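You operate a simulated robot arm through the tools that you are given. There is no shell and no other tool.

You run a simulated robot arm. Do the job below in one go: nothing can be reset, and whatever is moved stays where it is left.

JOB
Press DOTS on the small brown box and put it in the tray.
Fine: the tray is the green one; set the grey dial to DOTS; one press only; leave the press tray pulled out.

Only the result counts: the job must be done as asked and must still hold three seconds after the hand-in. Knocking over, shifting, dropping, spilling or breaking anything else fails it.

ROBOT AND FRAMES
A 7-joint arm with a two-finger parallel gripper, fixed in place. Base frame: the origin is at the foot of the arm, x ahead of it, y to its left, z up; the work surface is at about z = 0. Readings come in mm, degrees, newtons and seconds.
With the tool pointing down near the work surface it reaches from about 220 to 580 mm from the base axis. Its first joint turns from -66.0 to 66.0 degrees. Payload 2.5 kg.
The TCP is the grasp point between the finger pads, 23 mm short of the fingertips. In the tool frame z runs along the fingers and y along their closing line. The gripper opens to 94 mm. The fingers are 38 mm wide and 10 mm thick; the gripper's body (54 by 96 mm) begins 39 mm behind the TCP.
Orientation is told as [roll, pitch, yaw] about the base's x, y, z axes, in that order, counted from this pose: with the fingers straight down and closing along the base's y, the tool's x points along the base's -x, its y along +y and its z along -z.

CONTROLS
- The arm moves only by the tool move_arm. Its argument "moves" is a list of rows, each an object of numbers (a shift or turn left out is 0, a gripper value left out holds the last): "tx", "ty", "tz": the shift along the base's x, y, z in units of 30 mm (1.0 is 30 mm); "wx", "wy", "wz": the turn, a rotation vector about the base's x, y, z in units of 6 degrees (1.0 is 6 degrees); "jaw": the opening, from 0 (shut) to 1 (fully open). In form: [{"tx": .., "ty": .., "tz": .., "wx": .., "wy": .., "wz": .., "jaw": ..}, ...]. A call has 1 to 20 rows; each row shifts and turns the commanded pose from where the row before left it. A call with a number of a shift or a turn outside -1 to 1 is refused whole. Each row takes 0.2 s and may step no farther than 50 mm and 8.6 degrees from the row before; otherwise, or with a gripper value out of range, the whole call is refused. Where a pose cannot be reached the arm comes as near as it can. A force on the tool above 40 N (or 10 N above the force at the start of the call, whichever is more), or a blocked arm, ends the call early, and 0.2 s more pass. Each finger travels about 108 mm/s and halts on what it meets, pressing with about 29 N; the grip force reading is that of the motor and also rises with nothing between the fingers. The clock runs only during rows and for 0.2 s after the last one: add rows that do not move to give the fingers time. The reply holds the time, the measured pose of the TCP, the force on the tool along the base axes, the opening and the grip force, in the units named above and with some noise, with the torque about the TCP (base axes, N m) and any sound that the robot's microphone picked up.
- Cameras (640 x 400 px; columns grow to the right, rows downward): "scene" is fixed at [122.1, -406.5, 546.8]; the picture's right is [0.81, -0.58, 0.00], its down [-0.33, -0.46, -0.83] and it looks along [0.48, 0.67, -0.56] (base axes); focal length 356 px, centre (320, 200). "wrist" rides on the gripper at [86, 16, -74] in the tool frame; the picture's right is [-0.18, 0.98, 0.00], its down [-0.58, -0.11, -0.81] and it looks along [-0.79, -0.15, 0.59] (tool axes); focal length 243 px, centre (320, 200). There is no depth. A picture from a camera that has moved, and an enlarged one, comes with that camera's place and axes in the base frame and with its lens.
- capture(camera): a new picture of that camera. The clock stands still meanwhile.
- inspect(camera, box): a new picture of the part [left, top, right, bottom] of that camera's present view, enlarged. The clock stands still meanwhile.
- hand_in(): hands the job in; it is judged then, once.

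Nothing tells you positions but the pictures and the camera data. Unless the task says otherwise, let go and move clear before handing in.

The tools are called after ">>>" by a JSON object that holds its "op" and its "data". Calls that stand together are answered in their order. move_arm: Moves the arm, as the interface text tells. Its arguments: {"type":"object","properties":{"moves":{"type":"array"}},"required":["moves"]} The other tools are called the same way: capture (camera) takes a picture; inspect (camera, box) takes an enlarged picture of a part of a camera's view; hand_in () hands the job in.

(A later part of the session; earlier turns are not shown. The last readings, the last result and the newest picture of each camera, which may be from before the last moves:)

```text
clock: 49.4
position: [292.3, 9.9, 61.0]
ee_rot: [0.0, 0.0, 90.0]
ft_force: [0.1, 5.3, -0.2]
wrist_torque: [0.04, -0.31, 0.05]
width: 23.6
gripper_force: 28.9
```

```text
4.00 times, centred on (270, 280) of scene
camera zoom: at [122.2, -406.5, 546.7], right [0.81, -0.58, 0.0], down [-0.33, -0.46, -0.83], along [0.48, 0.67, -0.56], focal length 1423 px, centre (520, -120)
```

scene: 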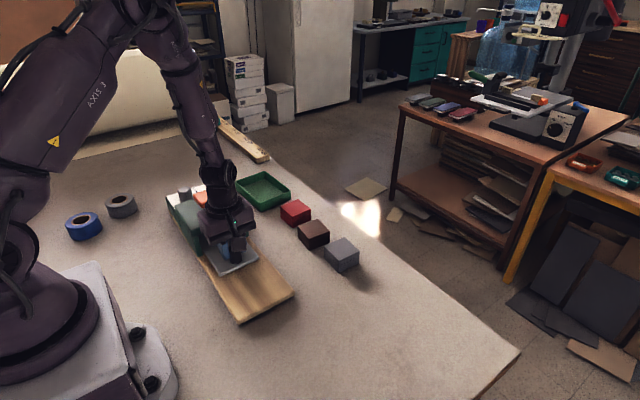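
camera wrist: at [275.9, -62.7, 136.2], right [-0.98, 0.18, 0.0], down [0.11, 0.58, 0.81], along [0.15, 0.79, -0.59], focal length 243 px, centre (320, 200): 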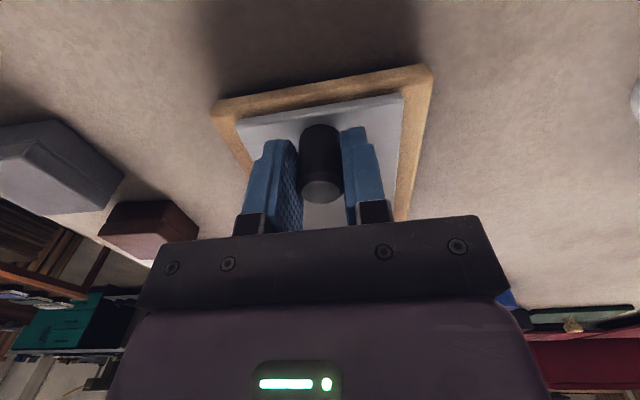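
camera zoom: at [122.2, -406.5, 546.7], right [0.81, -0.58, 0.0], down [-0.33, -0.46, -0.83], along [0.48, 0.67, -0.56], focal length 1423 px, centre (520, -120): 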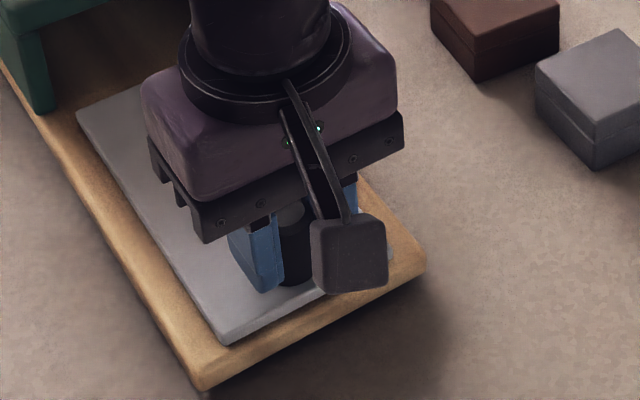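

Comparing plate, cap and board corners with the first picture, the press is still about 8 mm too far in +y. I'll pull roughly 7.5 mm more and compare again.

>>> {"op": "move_arm", "data": {"moves": [{"ty": -0.05}, {"ty": -0.05}, {"ty": -0.05}, {"ty": -0.05}, {"ty": -0.05}, {}]}}

>>> {"op": "inspect", "data": {"camera": "scene", "box": [150, 160, 310, 260]}}

>>> {"op": "inspect", "data": {"camera": "scene", "box": [190, 230, 350, 330]}}

>>> {"op": "capture", "data": {"camera": "wrist"}}

```text
clock: 50.8
position: [292.4, 2.7, 60.9]
ee_rot: [0.0, 0.0, 90.1]
ft_force: [0.5, 10.2, -1.4]
wrist_torque: [0.09, 0.27, 0.09]
width: 23.4
gripper_force: 28.9
```

```text
4.00 times, centred on (230, 210) of scene
camera zoom: at [122.2, -406.5, 546.7], right [0.81, -0.58, 0.0], down [-0.33, -0.46, -0.83], along [0.48, 0.67, -0.56], focal length 1423 px, centre (680, 160)
```

zoom: 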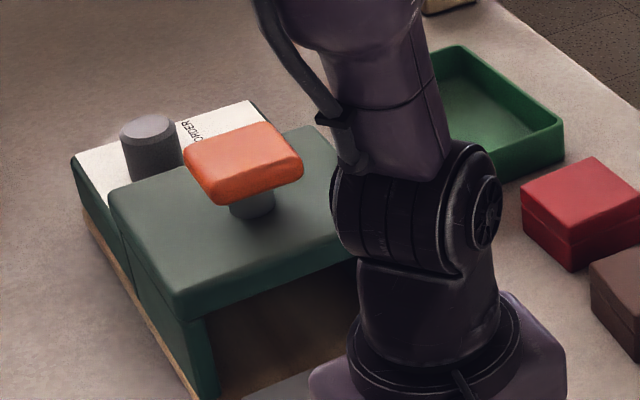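

```text
4.00 times, centred on (270, 280) of scene
camera zoom: at [122.2, -406.5, 546.7], right [0.81, -0.58, 0.0], down [-0.33, -0.46, -0.83], along [0.48, 0.67, -0.56], focal length 1423 px, centre (520, -120)
```

zoom: 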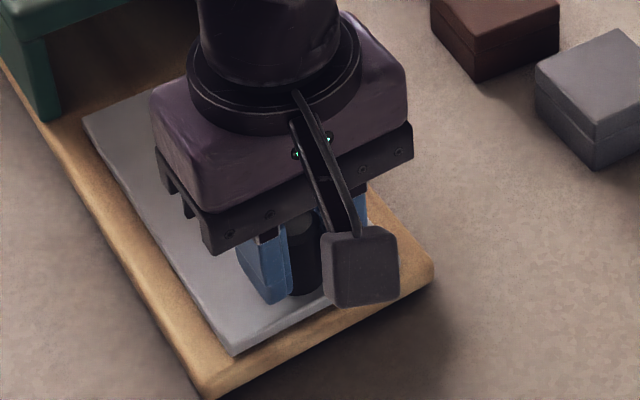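

```text
taken
camera wrist: at [275.9, -83.9, 136.6], right [-0.98, 0.18, 0.0], down [0.11, 0.58, 0.81], along [0.15, 0.79, -0.59], focal length 243 px, centre (320, 200)
```

wrist: 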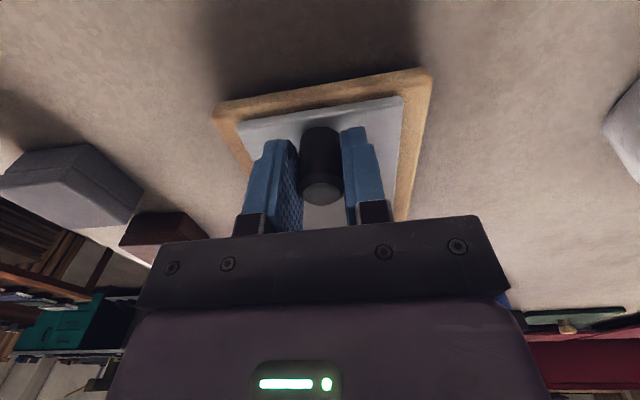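

The press is almost back, within 2–3 mm. I'll pull about 2 mm more, release the handle, rise clear and compare with an unobstructed view.

>>> {"op": "move_arm", "data": {"moves": [{"ty": -0.04}, {"ty": -0.03}, {}]}}

>>> {"op": "move_arm", "data": {"moves": [{"jaw": 0.3}, {"jaw": 0.4}, {"jaw": 0.48}, {}, {"tz": 0.4}, {"tz": 0.8}, {"tz": 1}, {"tz": 1}, {"tz": 1, "tx": 1}, {"tx": 1}, {"tx": 1}, {}]}}

>>> {"op": "inspect", "data": {"camera": "scene", "box": [150, 160, 310, 260]}}

>>> {"op": "inspect", "data": {"camera": "scene", "box": [190, 230, 350, 330]}}

>>> {"op": "capture", "data": {"camera": "scene"}}

```text
clock: 51.6
position: [291.9, 1.3, 60.3]
ee_rot: [0.1, 0.1, 90.1]
ft_force: [-1.8, 7.8, 0.7]
wrist_torque: [0.43, -0.34, 0.03]
width: 23.5
gripper_force: 29.5
```

```text
clock: 54.2
position: [384.0, -1.1, 186.2]
ee_rot: [-0.1, 0.0, 90.1]
ft_force: [0.2, 0.0, 0.1]
wrist_torque: [0.01, 0.03, 0.01]
width: 45.3
gripper_force: 0.1
```

```text
4.00 times, centred on (230, 210) of scene
camera zoom: at [122.2, -406.5, 546.8], right [0.81, -0.58, 0.0], down [-0.33, -0.46, -0.83], along [0.48, 0.67, -0.56], focal length 1423 px, centre (680, 160)
```

zoom: 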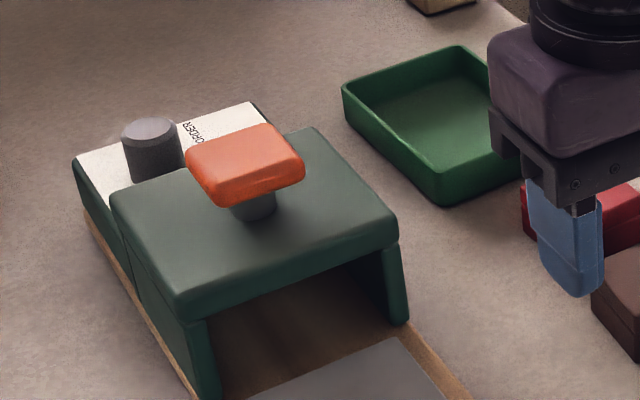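

```text
4.00 times, centred on (270, 280) of scene
camera zoom: at [122.2, -406.5, 546.8], right [0.81, -0.58, 0.0], down [-0.33, -0.46, -0.83], along [0.48, 0.67, -0.56], focal length 1423 px, centre (520, -120)
```

zoom: 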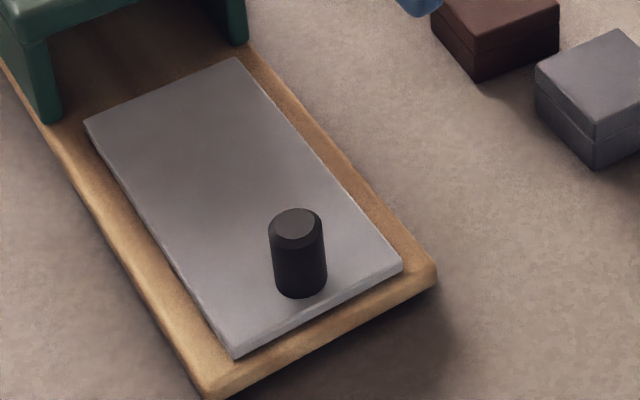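

```text
taken
```

scene: 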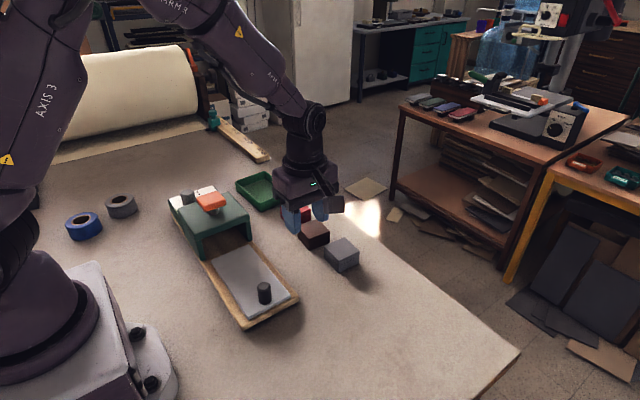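

The press is back to within about 1 mm of where it started, with the tray at its outer stop. Now I'll look at the brown box with the wrist camera to refine its pose.

>>> {"op": "capture", "data": {"camera": "wrist"}}

>>> {"op": "inspect", "data": {"camera": "wrist", "box": [60, 20, 300, 170]}}

```text
taken
camera wrist: at [367.2, -87.1, 262.0], right [-0.98, 0.18, 0.0], down [0.11, 0.58, 0.81], along [0.15, 0.79, -0.59], focal length 243 px, centre (320, 200)
```

wrist: 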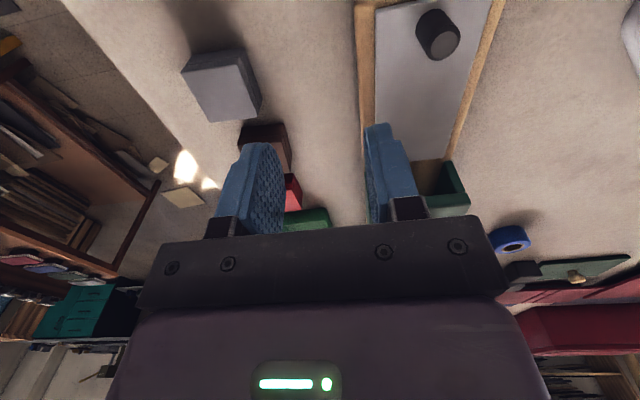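

```text
2.67 times, centred on (180, 95) of wrist
camera zoom: at [367.2, -87.1, 262.0], right [-0.98, 0.18, 0.0], down [0.11, 0.58, 0.81], along [0.15, 0.79, -0.59], focal length 647 px, centre (693, 480)
```

zoom: 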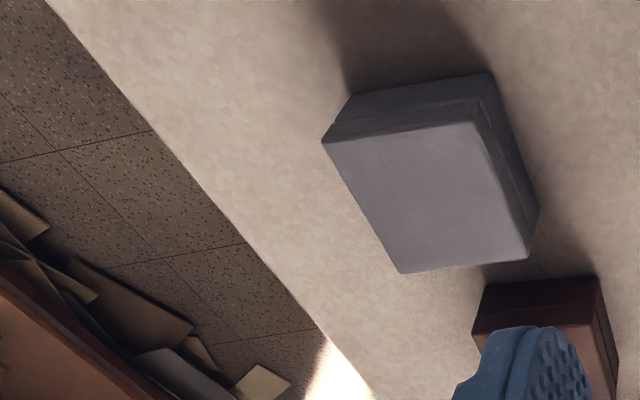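

>>> {"op": "move_arm", "data": {"moves": [{"tx": 0.8, "ty": 0.5, "jaw": 0.85}, {"tx": 0.8, "ty": 0.5, "wz": -0.4}, {"tx": 0.8, "ty": 0.5, "wz": -0.4}, {"tx": 0.77, "ty": 0.53, "wz": -0.37}, {}, {}]}}

>>> {"op": "capture", "data": {"camera": "wrist"}}

>>> {"op": "inspect", "data": {"camera": "wrist", "box": [220, 20, 420, 145]}}

```text
clock: 55.6
position: [475.3, 60.5, 186.5]
ee_rot: [0.0, 0.0, 83.1]
ft_force: [0.5, 0.0, -0.1]
wrist_torque: [-0.01, -0.01, 0.0]
width: 80.1
gripper_force: 0.0
```

```text
taken
camera wrist: at [449.4, -22.9, 262.1], right [-0.95, 0.3, 0.0], down [0.18, 0.56, 0.81], along [0.24, 0.77, -0.59], focal length 243 px, centre (320, 200)
```

wrist: 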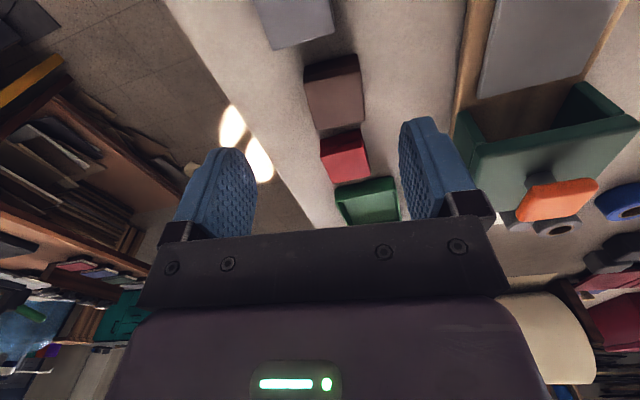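

```text
3.20 times, centred on (320, 82) of wrist
camera zoom: at [449.4, -22.9, 262.1], right [-0.95, 0.3, 0.0], down [0.18, 0.56, 0.81], along [0.24, 0.77, -0.59], focal length 776 px, centre (320, 576)
```

zoom: 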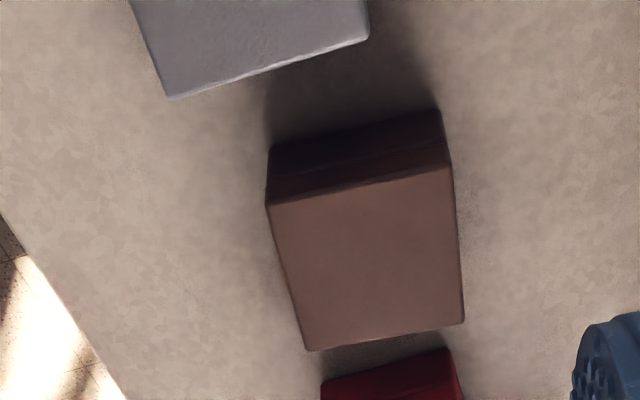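

The brown box's centre is about (477.5, 118.5), it's 55×54×35 mm and turned about −5.5°. I'll move above it with yaw about 84.5 so the jaws close along x, clear of its neighbours, and descend part way.

>>> {"op": "move_arm", "data": {"moves": [{"tx": 0.02, "ty": 0.5, "wz": 0.12}, {"tx": 0.02, "ty": 0.5, "wz": 0.11}, {"tx": 0.02, "ty": 0.5}, {"tx": 0.01, "ty": 0.43}, {"tz": -0.7}, {"tz": -0.7}, {"tz": -0.7}, {"tz": -0.7}, {"tz": -0.5}, {}]}}

>>> {"op": "capture", "data": {"camera": "wrist"}}

>>> {"op": "inspect", "data": {"camera": "scene", "box": [250, 160, 410, 280]}}

```text
clock: 57.8
position: [481.2, 119.8, 87.3]
ee_rot: [0.0, 0.1, 84.4]
ft_force: [-0.2, -0.3, -0.4]
wrist_torque: [-0.02, 0.02, 0.0]
width: 79.8
gripper_force: 0.0
```

```text
taken
camera wrist: at [455.7, 35.1, 162.9], right [-0.96, 0.28, 0.0], down [0.17, 0.57, 0.81], along [0.23, 0.77, -0.59], focal length 243 px, centre (320, 200)
```

wrist: 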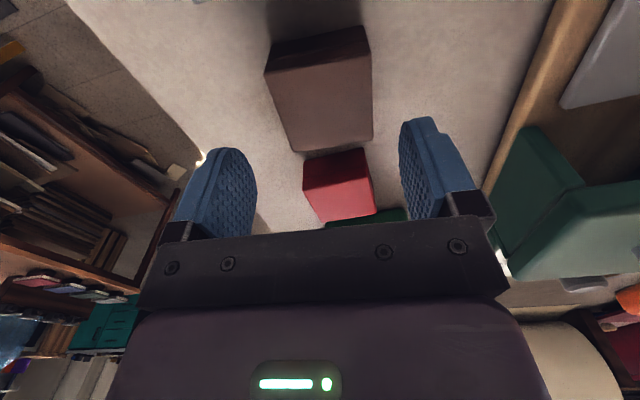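

```text
3.33 times, centred on (330, 220) of scene
camera zoom: at [122.1, -406.5, 546.8], right [0.81, -0.58, 0.0], down [-0.33, -0.46, -0.83], along [0.48, 0.67, -0.56], focal length 1186 px, centre (287, 133)
```

zoom: 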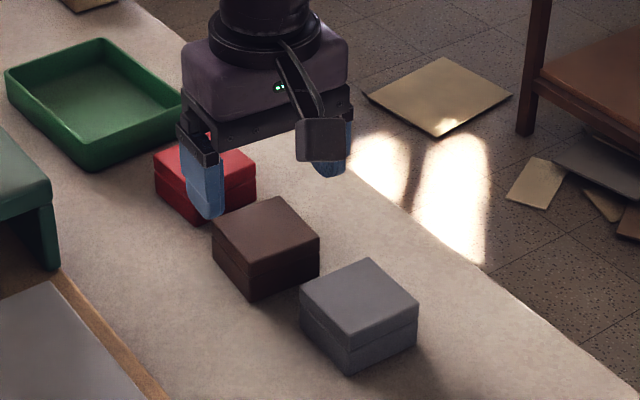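

I'll shift about −3.5 mm in x and −1.8 mm in y, descend to TCP z≈28 and close on the box.

>>> {"op": "move_arm", "data": {"moves": [{"tx": -0.12, "ty": -0.06, "tz": -0.4}, {"tz": -0.5}, {"tz": -0.5}, {"tz": -0.4}, {"tz": -0.15}, {}, {"jaw": 0.75}, {"jaw": 0.68}, {"jaw": 0.62}, {"jaw": 0.56}, {"jaw": 0.5}, {"jaw": 0.4}, {}, {}]}}

>>> {"op": "capture", "data": {"camera": "wrist"}}

```text
clock: 60.8
position: [478.0, 118.5, 28.7]
ee_rot: [0.0, -0.1, 84.5]
ft_force: [0.3, 0.2, -0.2]
wrist_torque: [0.01, -0.03, -0.03]
width: 55.3
gripper_force: 29.4
```

```text
taken
camera wrist: at [451.7, 33.3, 104.3], right [-0.96, 0.28, 0.0], down [0.17, 0.57, 0.81], along [0.23, 0.77, -0.59], focal length 243 px, centre (320, 200)
```

wrist: 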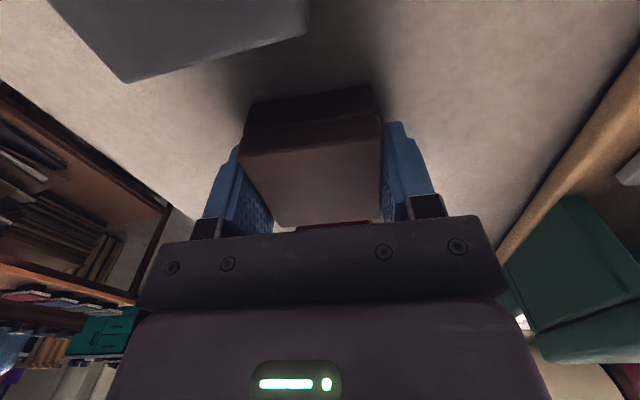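

The box is held at 55 mm. I'll lift it to about z=130, swing it over the press plate and turn it square to the press.

>>> {"op": "move_arm", "data": {"moves": [{"tz": 0.3}, {"tz": 0.6}, {"tz": 0.8}, {"tz": 0.8}, {"tz": 0.8}, {}, {"tx": -0.4, "wz": 0.1}, {"tx": -0.65, "wz": 0.12}, {"tx": -0.7, "wz": 0.12}, {"tx": -0.7, "wz": 0.12}, {"tx": -0.7, "wz": 0.12}, {"tx": -0.7, "wz": 0.12}, {"tx": -0.7, "wz": 0.12}, {"tx": -0.7, "wz": 0.1}, {"tx": -0.6}, {"tx": -0.3}, {}, {}]}}

>>> {"op": "capture", "data": {"camera": "wrist"}}

>>> {"op": "capture", "data": {"camera": "scene"}}

```text
clock: 64.6
position: [291.9, 116.5, 127.9]
ee_rot: [-0.1, 0.1, 89.9]
ft_force: [-0.3, 0.3, -0.3]
wrist_torque: [0.0, 0.0, 0.01]
width: 37.3
gripper_force: 0.0
```

```text
taken
camera wrist: at [275.2, 30.4, 204.2], right [-0.98, 0.19, 0.0], down [0.11, 0.58, 0.81], along [0.15, 0.79, -0.59], focal length 243 px, centre (320, 200)
```

wrist: 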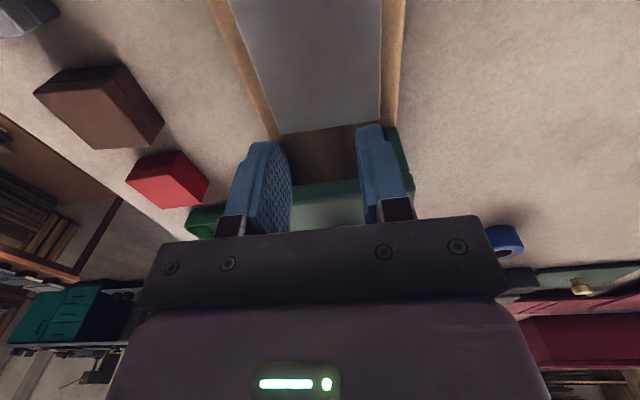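

```text
taken
```

scene: 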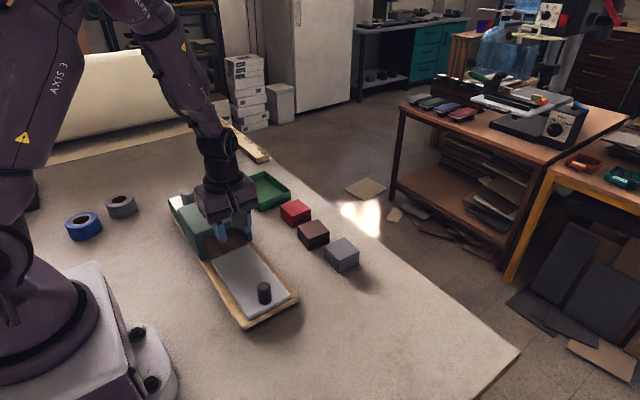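

The jaws read 37 mm, so the box slipped out of the grip; it looks to be still standing at its place. I'll check its exact state.

>>> {"op": "inspect", "data": {"camera": "scene", "box": [230, 160, 390, 280]}}

>>> {"op": "inspect", "data": {"camera": "wrist", "box": [0, 30, 240, 220]}}

```text
3.33 times, centred on (310, 220) of scene
camera zoom: at [122.1, -406.5, 546.8], right [0.81, -0.58, 0.0], down [-0.33, -0.46, -0.83], along [0.48, 0.67, -0.56], focal length 1186 px, centre (353, 133)
```

zoom: 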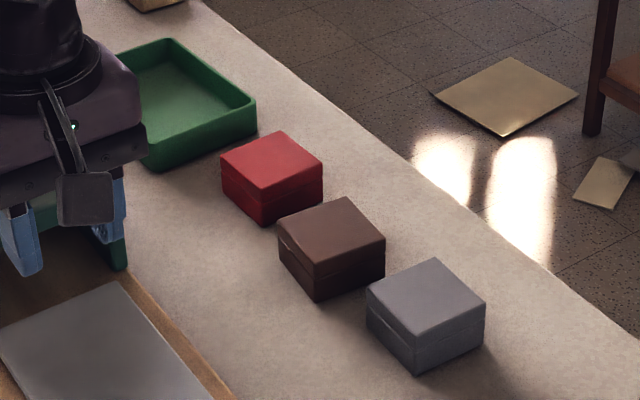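

```text
2.11 times, centred on (120, 125) of wrist
camera zoom: at [275.2, 30.4, 204.2], right [-0.98, 0.19, 0.0], down [0.11, 0.58, 0.81], along [0.15, 0.79, -0.59], focal length 511 px, centre (741, 358)
```

zoom: 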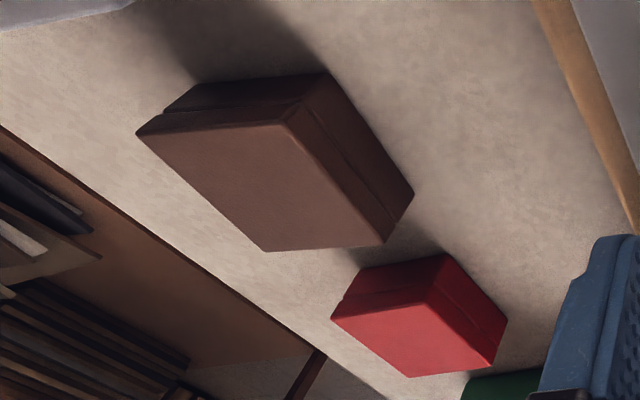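

The box is upright and in its original spot; it was never carried. I'll go back, grip it again with a full-closing command, and lift in very small steps while watching the force.

>>> {"op": "move_arm", "data": {"moves": [{"jaw": 0.85, "tx": 0.4}, {"tx": 0.65, "wz": -0.12}, {"tx": 0.7, "wz": -0.12}, {"tx": 0.7, "wz": -0.12}, {"tx": 0.7, "wz": -0.12}, {"tx": 0.7, "wz": -0.12}, {"tx": 0.7, "wz": -0.12}, {"tx": 0.7, "wz": -0.1}, {"tx": 0.6, "wz": -0.1}, {"tx": 0.27}, {}, {}]}}

>>> {"op": "capture", "data": {"camera": "wrist"}}

```text
clock: 67.2
position: [476.7, 118.4, 128.8]
ee_rot: [0.0, 0.0, 84.4]
ft_force: [0.5, 0.0, 0.1]
wrist_torque: [-0.01, -0.03, 0.01]
width: 79.9
gripper_force: 0.1
```

```text
taken
camera wrist: at [451.3, 33.0, 204.2], right [-0.96, 0.28, 0.0], down [0.17, 0.57, 0.81], along [0.23, 0.77, -0.59], focal length 243 px, centre (320, 200)
```

wrist: 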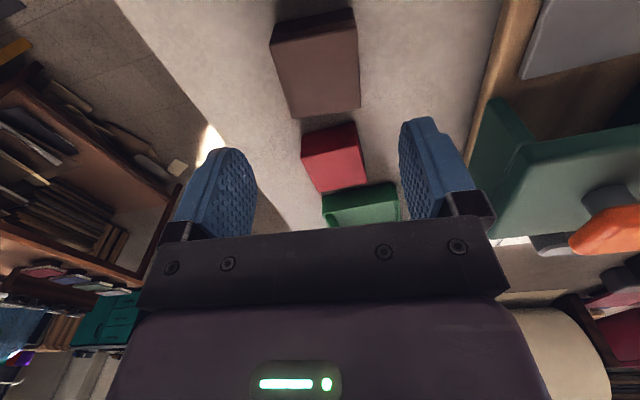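

>>> {"op": "move_arm", "data": {"moves": [{"tz": -0.7, "tx": 0.01}, {"tz": -0.7}, {"tz": -0.7}, {"tz": -0.6}, {"tz": -0.5}, {"tz": -0.2}, {}, {"jaw": 0.7}, {"jaw": 0.6}, {"jaw": 0.5}, {"jaw": 0.3}, {"jaw": 0.1}, {"jaw": 0}, {}, {}]}}

>>> {"op": "move_arm", "data": {"moves": [{"tz": 0.03}, {"tz": 0.03}, {"tz": 0.03}, {}]}}

>>> {"op": "capture", "data": {"camera": "wrist"}}

>>> {"op": "inspect", "data": {"camera": "scene", "box": [250, 160, 410, 280]}}

```text
clock: 70.4
position: [475.4, 117.8, 26.4]
ee_rot: [0.0, 0.1, 84.5]
ft_force: [-0.4, 0.1, -0.2]
wrist_torque: [0.01, -0.01, 0.02]
width: 55.5
gripper_force: 28.9
```

```text
clock: 71.4
position: [475.6, 117.7, 29.4]
ee_rot: [0.0, 0.0, 84.3]
ft_force: [0.2, -0.2, -0.7]
wrist_torque: [0.01, 0.01, 0.0]
width: 55.3
gripper_force: 29.1
```

```text
taken
camera wrist: at [450.2, 32.5, 104.3], right [-0.96, 0.28, 0.0], down [0.17, 0.57, 0.81], along [0.23, 0.77, -0.59], focal length 243 px, centre (320, 200)
```

wrist: 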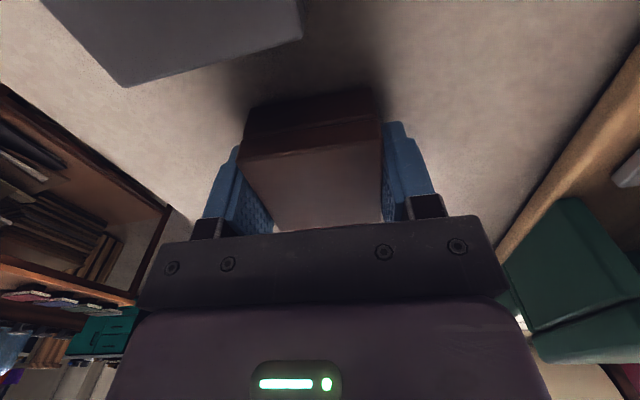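

```text
3.33 times, centred on (330, 220) of scene
camera zoom: at [122.1, -406.5, 546.8], right [0.81, -0.58, 0.0], down [-0.33, -0.46, -0.83], along [0.48, 0.67, -0.56], focal length 1186 px, centre (287, 133)
```

zoom: 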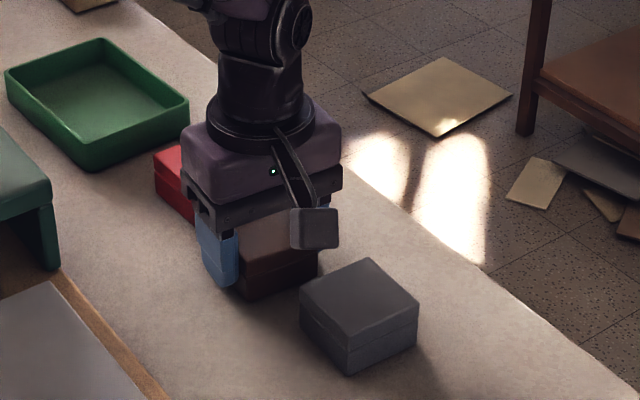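

>>> {"op": "move_arm", "data": {"moves": [{"tz": 0.05}, {"tz": 0.05}, {"tz": 0.05}, {"tz": 0.05}, {"tz": 0.05}, {}]}}

>>> {"op": "capture", "data": {"camera": "wrist"}}

>>> {"op": "inspect", "data": {"camera": "scene", "box": [250, 160, 410, 280]}}

```text
clock: 72.8
position: [476.4, 117.6, 36.8]
ee_rot: [0.1, -0.1, 84.3]
ft_force: [0.3, -0.1, -1.6]
wrist_torque: [-0.03, 0.01, 0.01]
width: 55.3
gripper_force: 29.1
```

```text
taken
camera wrist: at [450.5, 32.4, 112.2], right [-0.96, 0.28, 0.0], down [0.17, 0.57, 0.81], along [0.23, 0.77, -0.59], focal length 243 px, centre (320, 200)
```

wrist: 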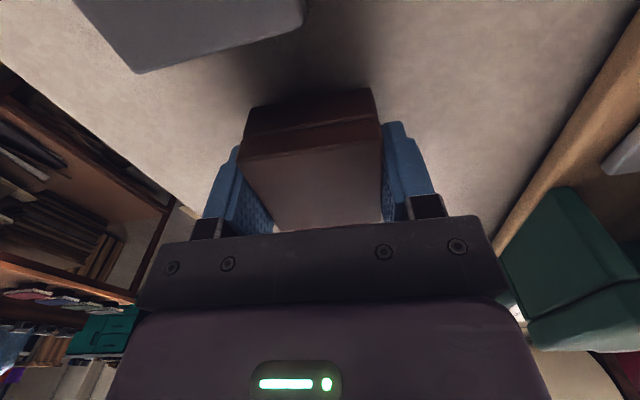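

```text
3.33 times, centred on (330, 220) of scene
camera zoom: at [122.1, -406.5, 546.8], right [0.81, -0.58, 0.0], down [-0.33, -0.46, -0.83], along [0.48, 0.67, -0.56], focal length 1186 px, centre (287, 133)
```

zoom: 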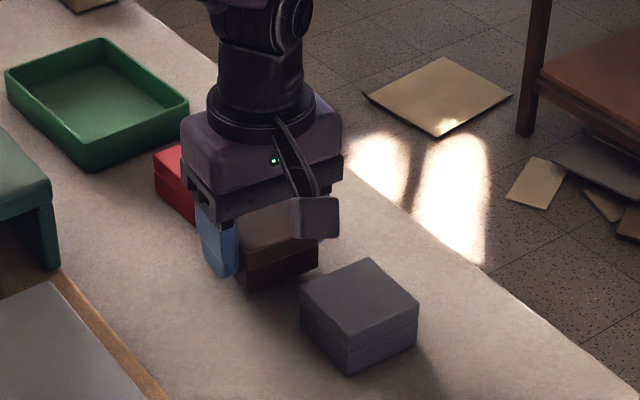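

This time the box is rising with the fingers. I'll lift slowly and gently the rest of the way.

>>> {"op": "move_arm", "data": {"moves": [{"tz": 0.1}, {"tz": 0.15}, {"tz": 0.2}, {"tz": 0.2}, {"tz": 0.2}, {"tz": 0.2}, {"tz": 0.2}, {"tz": 0.2}, {"tz": 0.15}, {"tz": 0.1}, {}]}}

>>> {"op": "capture", "data": {"camera": "wrist"}}

```text
clock: 75.2
position: [475.0, 118.2, 86.7]
ee_rot: [0.0, 0.1, 84.4]
ft_force: [-0.1, -0.4, -1.2]
wrist_torque: [0.02, -0.01, 0.01]
width: 55.5
gripper_force: 28.8
```

```text
taken
camera wrist: at [450.0, 33.3, 162.9], right [-0.96, 0.28, 0.0], down [0.17, 0.57, 0.81], along [0.23, 0.77, -0.59], focal length 243 px, centre (320, 200)
```

wrist: 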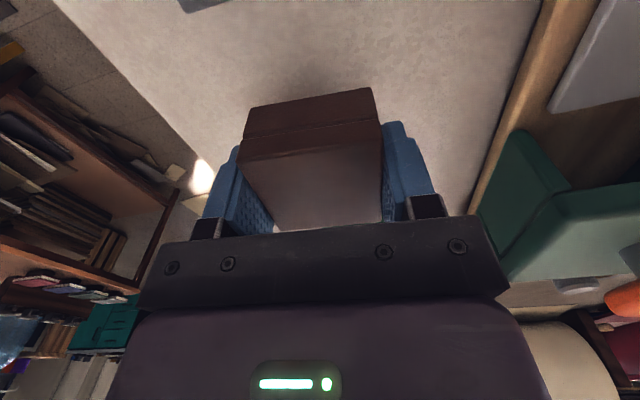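

>>> {"op": "move_arm", "data": {"moves": [{"tx": -0.1}, {"tx": -0.2}, {"tx": -0.3, "wz": 0.06}, {"tx": -0.35, "wz": 0.06}, {"tx": -0.35, "wz": 0.06}, {"tx": -0.35, "wz": 0.06}, {"tx": -0.35, "wz": 0.06}, {"tx": -0.35, "wz": 0.06}, {"tx": -0.35, "wz": 0.06}, {"tx": -0.35, "wz": 0.06}, {"tx": -0.35, "wz": 0.06}, {"tx": -0.35, "wz": 0.06}, {"tx": -0.35, "wz": 0.06}, {"tx": -0.35, "wz": 0.06}, {"tx": -0.35, "wz": 0.06}, {"tx": -0.35, "wz": 0.06}, {"tx": -0.35, "wz": 0.08}, {"tx": -0.3}, {"tx": -0.2}, {}]}}

>>> {"op": "capture", "data": {"camera": "wrist"}}

```text
clock: 79.4
position: [295.3, 116.8, 88.0]
ee_rot: [0.1, -0.1, 89.8]
ft_force: [-0.2, 0.1, -1.4]
wrist_torque: [0.05, 0.01, -0.03]
width: 55.4
gripper_force: 28.9
```

```text
taken
camera wrist: at [279.0, 29.9, 163.1], right [-0.98, 0.19, 0.0], down [0.11, 0.58, 0.81], along [0.15, 0.79, -0.59], focal length 243 px, centre (320, 200)
```

wrist: 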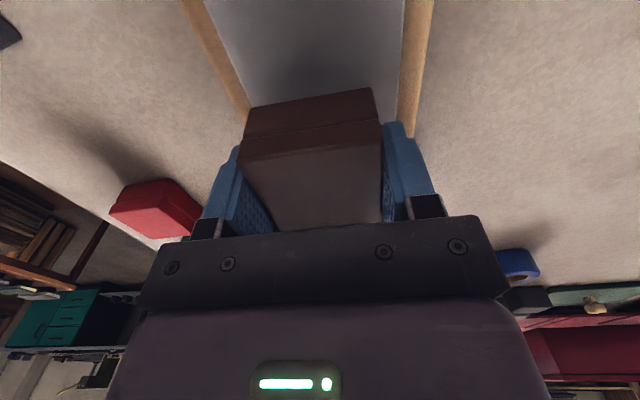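

The box is above the plate. I'll fine-tune to (294, 119) and lower it until it just touches the plate.

>>> {"op": "move_arm", "data": {"moves": [{"tx": -0.03, "ty": 0.07, "tz": -0.2}, {"tz": -0.3}, {"tz": -0.3}, {"tz": -0.2}, {}]}}

>>> {"op": "inspect", "data": {"camera": "scene", "box": [170, 170, 330, 330]}}

```text
clock: 80.6
position: [294.8, 119.6, 56.5]
ee_rot: [0.0, 0.0, 90.0]
ft_force: [0.7, 0.1, 0.0]
wrist_torque: [0.01, -0.01, 0.01]
width: 55.6
gripper_force: 28.4
```

```text
2.50 times, centred on (250, 250) of scene
camera zoom: at [122.1, -406.5, 546.8], right [0.81, -0.58, 0.0], down [-0.33, -0.46, -0.83], along [0.48, 0.67, -0.56], focal length 889 px, centre (495, 75)
```

zoom: 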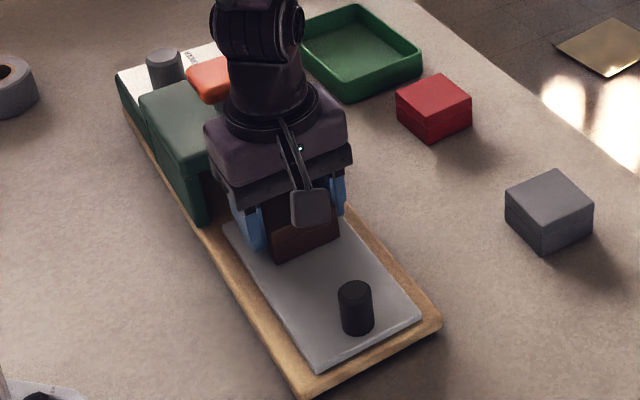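

>>> {"op": "move_arm", "data": {"moves": [{"tz": -0.03}, {}]}}

>>> {"op": "move_arm", "data": {"moves": [{"tz": -0.03}, {}]}}

```text
clock: 81.2
position: [295.3, 118.6, 55.7]
ee_rot: [0.0, 0.0, 89.9]
ft_force: [-0.9, -0.2, 0.3]
wrist_torque: [0.0, 0.01, 0.0]
width: 55.3
gripper_force: 29.0
```

```text
clock: 81.8
position: [296.2, 119.8, 54.9]
ee_rot: [-0.1, 0.0, 90.0]
ft_force: [-1.4, -0.9, 19.2]
wrist_torque: [-0.06, 0.21, -0.02]
width: 55.4
gripper_force: 28.6
```

The box touches the plate. I'll ease off slightly, open the jaws and rise.

>>> {"op": "move_arm", "data": {"moves": [{"tz": 0.02}, {"jaw": 0.55}, {"jaw": 0.65}, {"jaw": 0.75}, {}, {"tz": 0.4}, {"tz": 0.8}, {"tz": 1}, {"tz": 1}, {}]}}

>>> {"op": "capture", "data": {"camera": "wrist"}}

>>> {"op": "inspect", "data": {"camera": "scene", "box": [170, 170, 330, 330]}}

```text
clock: 84.0
position: [296.3, 119.5, 150.6]
ee_rot: [0.0, 0.0, 89.8]
ft_force: [0.1, -0.2, -0.9]
wrist_torque: [0.03, 0.0, 0.02]
width: 70.6
gripper_force: 0.1
```

```text
taken
camera wrist: at [278.7, 32.2, 226.7], right [-0.98, 0.19, 0.0], down [0.11, 0.58, 0.81], along [0.15, 0.79, -0.59], focal length 243 px, centre (320, 200)
```

wrist: 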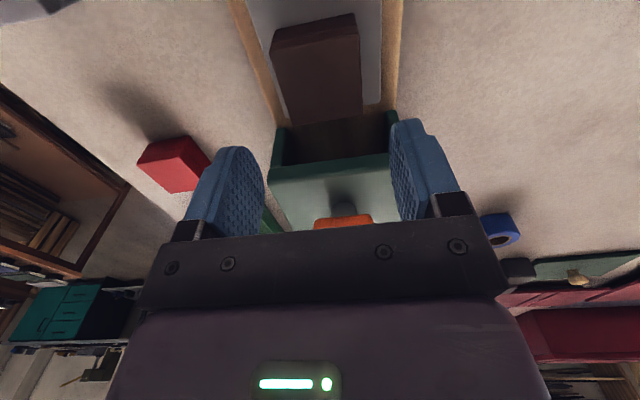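

```text
2.50 times, centred on (250, 250) of scene
camera zoom: at [122.1, -406.5, 546.8], right [0.81, -0.58, 0.0], down [-0.33, -0.46, -0.83], along [0.48, 0.67, -0.56], focal length 889 px, centre (495, 75)
```

zoom: 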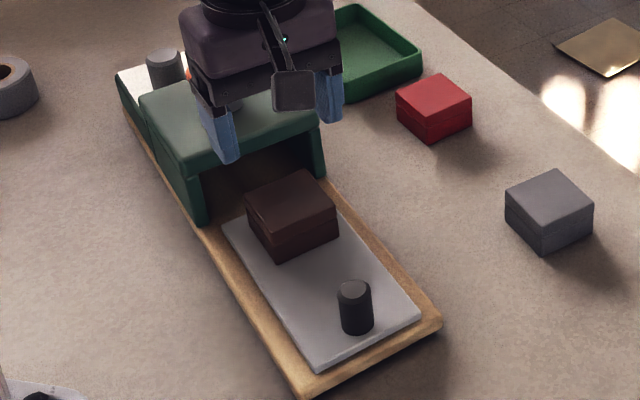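

The box sits at about (296, 120) on the plate, square to the press. Next I'll move to the handle.

>>> {"op": "move_arm", "data": {"moves": [{"ty": -0.5, "jaw": 0.48}, {"ty": -0.7, "tx": -0.02}, {"ty": -0.7, "tx": -0.02}, {"ty": -0.7, "tx": -0.02}, {"ty": -0.7, "tx": -0.02}, {"ty": -0.45, "tx": -0.02}, {}, {}]}}

>>> {"op": "capture", "data": {"camera": "wrist"}}

```text
clock: 85.8
position: [292.9, 6.8, 150.9]
ee_rot: [0.1, 0.0, 89.9]
ft_force: [-0.3, 0.0, 0.3]
wrist_torque: [-0.01, -0.01, 0.01]
width: 45.3
gripper_force: 0.1
```

```text
taken
camera wrist: at [275.4, -79.6, 227.0], right [-0.98, 0.19, 0.0], down [0.11, 0.58, 0.81], along [0.15, 0.79, -0.59], focal length 243 px, centre (320, 200)
```

wrist: 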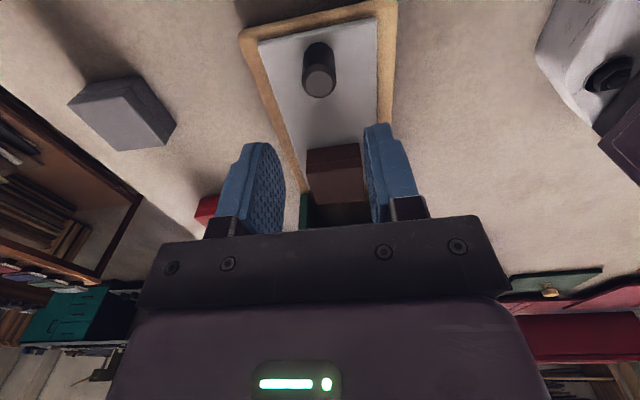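

>>> {"op": "move_arm", "data": {"moves": [{"tz": -0.7, "ty": -0.03}, {"tz": -0.7}, {"tz": -0.7}, {"tz": -0.6}, {"tz": -0.3}, {}, {"jaw": 0.4}, {"jaw": 0.34}, {"jaw": 0.28}, {"jaw": 0.2}, {"jaw": 0}, {}, {}]}}

>>> {"op": "capture", "data": {"camera": "wrist"}}

```text
clock: 88.6
position: [293.2, 6.3, 61.7]
ee_rot: [0.0, 0.0, 89.9]
ft_force: [3.7, 0.1, 0.4]
wrist_torque: [-0.11, 0.29, -0.01]
width: 23.6
gripper_force: 29.3
```

```text
taken
camera wrist: at [275.6, -80.7, 137.9], right [-0.98, 0.19, 0.0], down [0.11, 0.58, 0.81], along [0.15, 0.79, -0.59], focal length 243 px, centre (320, 200)
```

wrist: 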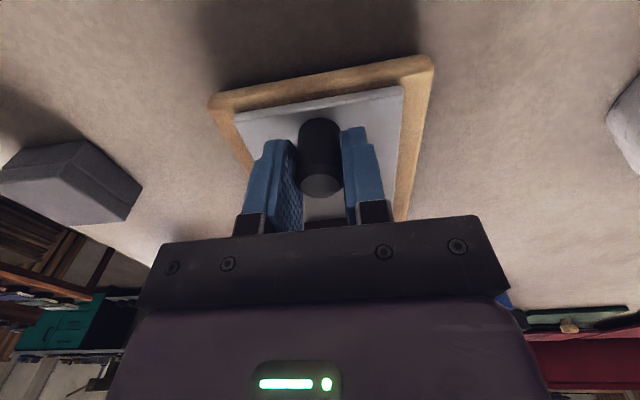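

>>> {"op": "move_arm", "data": {"moves": [{"tx": 0.01, "ty": 0.05}, {"ty": 0.1}, {"ty": 0.15}, {"ty": 0.2}, {"ty": 0.2}, {"ty": 0.2}, {"ty": 0.2}, {"ty": 0.2}, {"ty": 0.2}, {"ty": 0.2}, {"ty": 0.2}, {"ty": 0.2}, {"ty": 0.2}, {"ty": 0.2}, {"ty": 0.2}, {"ty": 0.15}, {"ty": 0.1}, {"ty": 0.05}, {}]}}

>>> {"op": "capture", "data": {"camera": "wrist"}}

>>> {"op": "inspect", "data": {"camera": "scene", "box": [190, 230, 350, 330]}}

```text
clock: 92.6
position: [292.9, 97.8, 62.6]
ee_rot: [0.0, 0.0, 89.8]
ft_force: [-1.0, -1.0, 3.5]
wrist_torque: [-0.88, 0.34, -0.02]
width: 23.7
gripper_force: 29.3
```

```text
taken
camera wrist: at [275.8, 10.1, 137.5], right [-0.98, 0.19, 0.0], down [0.11, 0.58, 0.81], along [0.15, 0.79, -0.59], focal length 243 px, centre (320, 200)
```

wrist: 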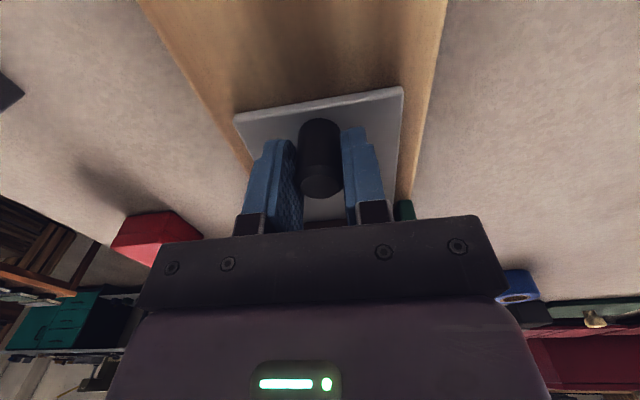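

```text
4.00 times, centred on (270, 280) of scene
camera zoom: at [122.1, -406.5, 546.8], right [0.81, -0.58, 0.0], down [-0.33, -0.46, -0.83], along [0.48, 0.67, -0.56], focal length 1423 px, centre (520, -120)
```

zoom: 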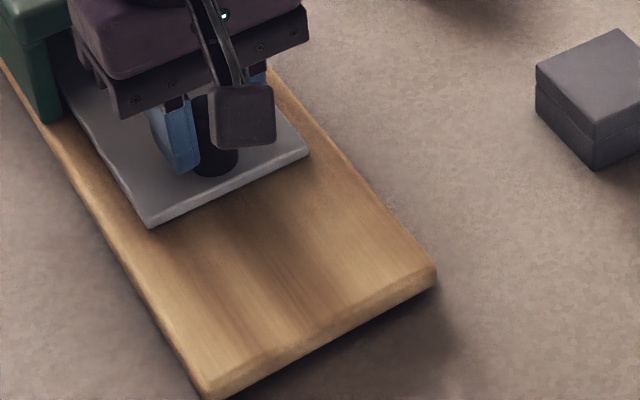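

The press hasn't moved and the tray is about 91 mm in. I'll continue in small steps with force checks.

>>> {"op": "move_arm", "data": {"moves": [{"ty": 0.08}, {"ty": 0.08}, {"ty": 0.08}, {"ty": 0.08}, {}]}}

>>> {"op": "move_arm", "data": {"moves": [{"ty": 0.05}, {}]}}

>>> {"op": "move_arm", "data": {"moves": [{"ty": 0.04}, {}]}}

```text
clock: 93.8
position: [292.6, 107.1, 61.4]
ee_rot: [0.1, -0.1, 89.8]
ft_force: [-0.3, -1.2, -0.7]
wrist_torque: [-0.28, -0.37, -0.08]
width: 23.8
gripper_force: 29.1
```

```text
clock: 94.4
position: [291.6, 106.9, 62.2]
ee_rot: [0.0, 0.0, 89.8]
ft_force: [0.2, -0.5, -0.1]
wrist_torque: [-0.01, -0.35, 0.04]
width: 23.6
gripper_force: 28.8
```

```text
clock: 95.0
position: [292.3, 108.0, 62.0]
ee_rot: [0.0, 0.1, 89.9]
ft_force: [-1.5, -1.9, -0.6]
wrist_torque: [0.02, -0.34, 0.1]
width: 23.5
gripper_force: 28.8
```

>>> {"op": "move_arm", "data": {"moves": [{"ty": 0.04}, {}]}}

>>> {"op": "move_arm", "data": {"moves": [{"ty": 0.04}, {}]}}

>>> {"op": "inspect", "data": {"camera": "scene", "box": [190, 230, 350, 330]}}

```text
clock: 95.6
position: [292.1, 110.9, 61.5]
ee_rot: [0.0, 0.1, 89.8]
ft_force: [0.4, 0.7, 0.1]
wrist_torque: [0.48, 0.37, -0.09]
width: 23.6
gripper_force: 28.5
```

```text
clock: 96.2
position: [292.9, 110.7, 62.9]
ee_rot: [0.0, 0.1, 89.9]
ft_force: [0.3, 0.4, 0.5]
wrist_torque: [-0.44, -0.38, -0.03]
width: 23.8
gripper_force: 29.0
```

```text
4.00 times, centred on (270, 280) of scene
camera zoom: at [122.2, -406.5, 546.8], right [0.81, -0.58, 0.0], down [-0.33, -0.46, -0.83], along [0.48, 0.67, -0.56], focal length 1423 px, centre (520, -120)
```

zoom: 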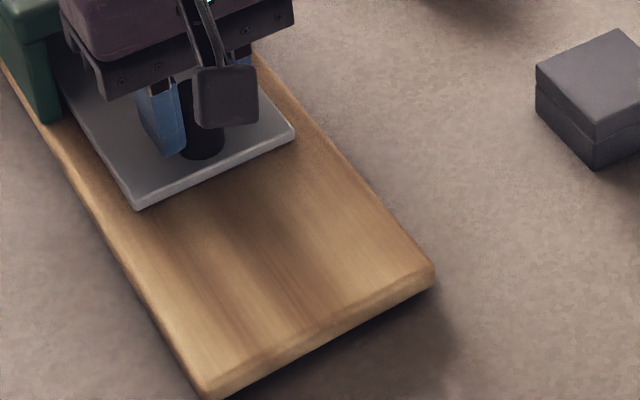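

>>> {"op": "move_arm", "data": {"moves": [{"ty": 0.04}, {}]}}

>>> {"op": "move_arm", "data": {"moves": [{"ty": 0.04}, {}]}}

>>> {"op": "move_arm", "data": {"moves": [{"ty": 0.03}, {}]}}

```text
clock: 96.8
position: [293.3, 112.6, 62.0]
ee_rot: [0.1, 0.0, 89.9]
ft_force: [0.1, -0.5, 0.5]
wrist_torque: [-0.5, -0.34, -0.03]
width: 23.6
gripper_force: 29.6
```

```text
clock: 97.4
position: [293.1, 112.5, 61.3]
ee_rot: [0.0, 0.0, 89.9]
ft_force: [-1.6, -0.2, 1.0]
wrist_torque: [0.2, 0.37, -0.05]
width: 23.8
gripper_force: 29.7
```

```text
clock: 98.0
position: [292.0, 115.9, 61.7]
ee_rot: [0.0, 0.0, 89.9]
ft_force: [-0.6, 0.5, 0.8]
wrist_torque: [0.05, -0.37, 0.1]
width: 23.7
gripper_force: 29.0
```

>>> {"op": "inspect", "data": {"camera": "scene", "box": [190, 230, 350, 330]}}

>>> {"op": "capture", "data": {"camera": "wrist"}}

>>> {"op": "inspect", "data": {"camera": "scene", "box": [150, 160, 310, 260]}}

```text
4.00 times, centred on (270, 280) of scene
camera zoom: at [122.2, -406.5, 546.8], right [0.81, -0.58, 0.0], down [-0.33, -0.46, -0.83], along [0.48, 0.67, -0.56], focal length 1423 px, centre (520, -120)
```

zoom: 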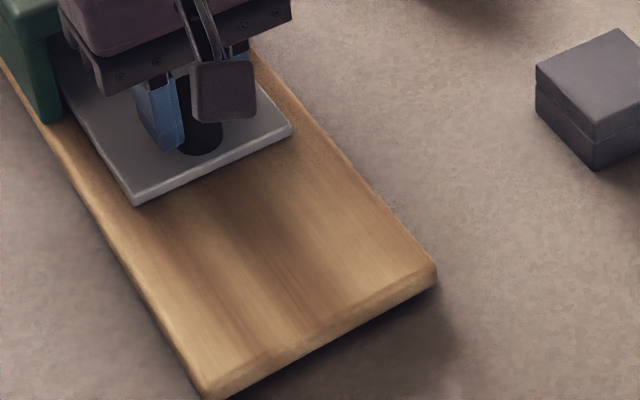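

```text
taken
camera wrist: at [276.0, 27.9, 137.7], right [-0.98, 0.19, 0.0], down [0.11, 0.58, 0.81], along [0.15, 0.79, -0.59], focal length 243 px, centre (320, 200)
```

wrist: 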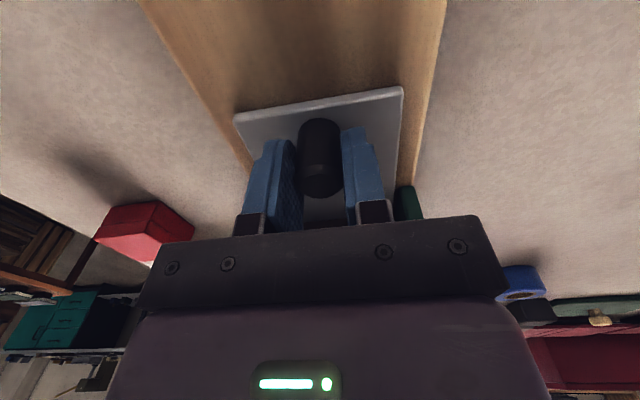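

```text
4.00 times, centred on (230, 210) of scene
camera zoom: at [122.2, -406.5, 546.8], right [0.81, -0.58, 0.0], down [-0.33, -0.46, -0.83], along [0.48, 0.67, -0.56], focal length 1423 px, centre (680, 160)
```

zoom: 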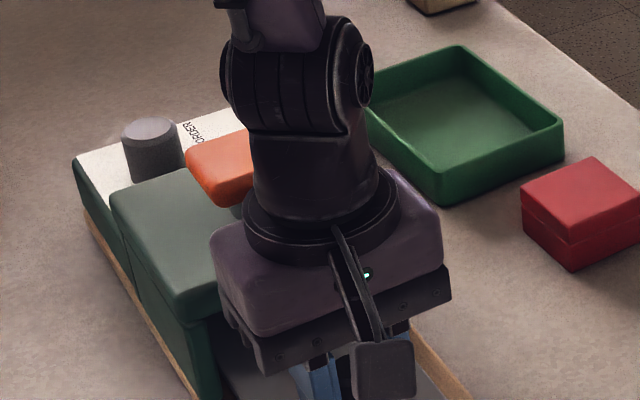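

>>> {"op": "move_arm", "data": {"moves": [{"ty": 0.03}, {}]}}

>>> {"op": "move_arm", "data": {"moves": [{"ty": 0.03}, {}]}}

>>> {"op": "move_arm", "data": {"moves": [{"ty": 0.03}, {}]}}

```text
clock: 98.6
position: [292.0, 114.7, 61.4]
ee_rot: [0.0, 0.0, 89.9]
ft_force: [-0.5, -0.2, -0.6]
wrist_torque: [0.06, -0.34, -0.03]
width: 23.7
gripper_force: 29.2
```

```text
clock: 99.2
position: [291.9, 116.0, 62.1]
ee_rot: [-0.1, 0.1, 89.8]
ft_force: [1.7, -11.0, 4.4]
wrist_torque: [0.35, 0.32, -0.07]
width: 23.7
gripper_force: 28.7
```

```text
clock: 99.8
position: [293.6, 117.3, 62.0]
ee_rot: [0.0, 0.1, 89.9]
ft_force: [2.1, -12.4, 1.1]
wrist_torque: [-0.54, -0.4, 0.03]
width: 23.6
gripper_force: 29.3
```

Contact with the inner stop at TCP y≈116 (travel about 110 mm), so the box should be centred under the press at y≈230. I'll back off slightly, release the handle and rise.

>>> {"op": "move_arm", "data": {"moves": [{"ty": -0.03}, {"jaw": 0.3}, {"jaw": 0.4}, {"jaw": 0.48}, {}, {"tz": 0.4}, {"tz": 0.8}, {"tz": 1}, {"tz": 1}, {"tz": 1}, {}]}}

>>> {"op": "capture", "data": {"camera": "wrist"}}

>>> {"op": "inspect", "data": {"camera": "scene", "box": [170, 170, 330, 330]}}

```text
clock: 102.2
position: [292.0, 117.3, 189.6]
ee_rot: [0.0, -0.1, 89.8]
ft_force: [0.8, -0.7, -0.3]
wrist_torque: [0.03, 0.0, -0.01]
width: 45.1
gripper_force: 0.0
```

```text
taken
camera wrist: at [276.0, 30.4, 264.9], right [-0.98, 0.19, 0.0], down [0.11, 0.58, 0.81], along [0.15, 0.79, -0.59], focal length 243 px, centre (320, 200)
```

wrist: 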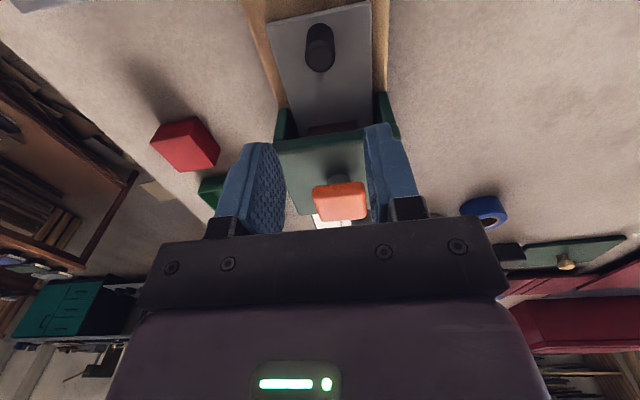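

```text
2.50 times, centred on (250, 250) of scene
camera zoom: at [122.1, -406.5, 546.8], right [0.81, -0.58, 0.0], down [-0.33, -0.46, -0.83], along [0.48, 0.67, -0.56], focal length 889 px, centre (495, 75)
```

zoom: 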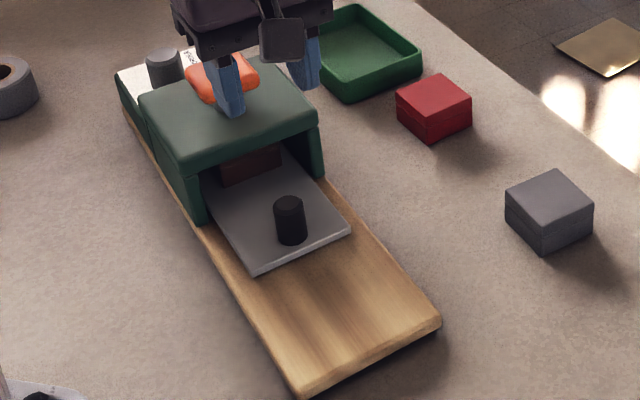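

The box is under the press. I'll close the fingers, move over the orange cap at (293.5, 229) and descend to just above it.

>>> {"op": "move_arm", "data": {"moves": [{"jaw": 0.2, "ty": 0.4}, {"jaw": 0, "ty": 0.6}, {"ty": 0.7}, {"ty": 0.7}, {"ty": 0.7}, {"ty": 0.6}, {"tx": 0.03}, {}, {"tz": -0.4}, {"tz": -0.4}, {"tz": -0.2}, {}]}}

>>> {"op": "inspect", "data": {"camera": "scene", "box": [150, 130, 290, 230]}}

>>> {"op": "capture", "data": {"camera": "wrist"}}

```text
clock: 104.8
position: [293.9, 226.2, 159.4]
ee_rot: [-0.1, 0.0, 90.0]
ft_force: [-0.2, 0.5, -0.7]
wrist_torque: [0.02, -0.01, 0.02]
width: 0.0
gripper_force: 28.7
```

```text
4.00 times, centred on (220, 180) of scene
camera zoom: at [122.1, -406.5, 546.8], right [0.81, -0.58, 0.0], down [-0.33, -0.46, -0.83], along [0.48, 0.67, -0.56], focal length 1423 px, centre (720, 280)
```

zoom: 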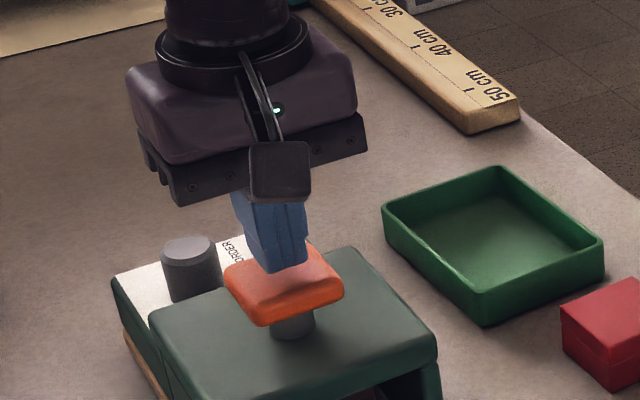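

```text
taken
camera wrist: at [276.0, 140.7, 235.2], right [-0.98, 0.19, 0.0], down [0.11, 0.58, 0.81], along [0.15, 0.79, -0.59], focal length 243 px, centre (320, 200)
```

wrist: 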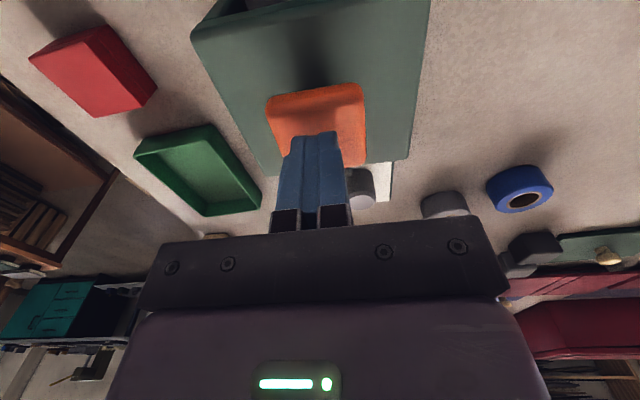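

The closed fingers are centred over the cap. I'll press down in small steps, watching force and sound, as one continuous press.

>>> {"op": "move_arm", "data": {"moves": [{"tx": -0.04, "ty": 0.05, "tz": -0.1}, {"tz": -0.1}, {"tz": -0.1}, {}]}}

>>> {"op": "move_arm", "data": {"moves": [{"tz": -0.06}, {"tz": -0.06}, {}]}}

```text
clock: 105.8
position: [291.4, 229.7, 149.6]
ee_rot: [0.0, 0.1, 89.9]
ft_force: [-0.5, 1.4, 5.1]
wrist_torque: [-0.08, -0.01, -0.05]
width: 0.0
gripper_force: 29.2
```

```text
clock: 106.6
position: [290.8, 228.2, 146.1]
ee_rot: [-0.1, 0.0, 89.9]
ft_force: [-1.3, 0.0, 8.1]
wrist_torque: [-0.05, 0.05, -0.01]
width: 0.0
gripper_force: 28.7
```

>>> {"op": "move_arm", "data": {"moves": [{"tz": -0.08}, {"tz": -0.08}, {}]}}

>>> {"op": "move_arm", "data": {"moves": [{"tz": -0.08}, {"tz": -0.08}, {}]}}

```text
clock: 107.4
position: [292.3, 227.9, 142.0]
ee_rot: [-0.1, -0.1, 89.9]
ft_force: [-1.1, -1.1, 13.4]
wrist_torque: [-0.05, 0.05, 0.17]
width: 0.0
gripper_force: 28.9
heard: click
```

```text
clock: 107.8
position: [291.6, 228.4, 142.1]
ee_rot: [-0.2, -0.1, 89.9]
ft_force: [-5.2, -3.6, 14.3]
wrist_torque: [-0.04, 0.12, -0.02]
width: 0.0
gripper_force: 29.2
stopped in row 2: the force on the tool passed its limit at 48 N (the readings are from after the stop); the commanded pose is now the measured one
```

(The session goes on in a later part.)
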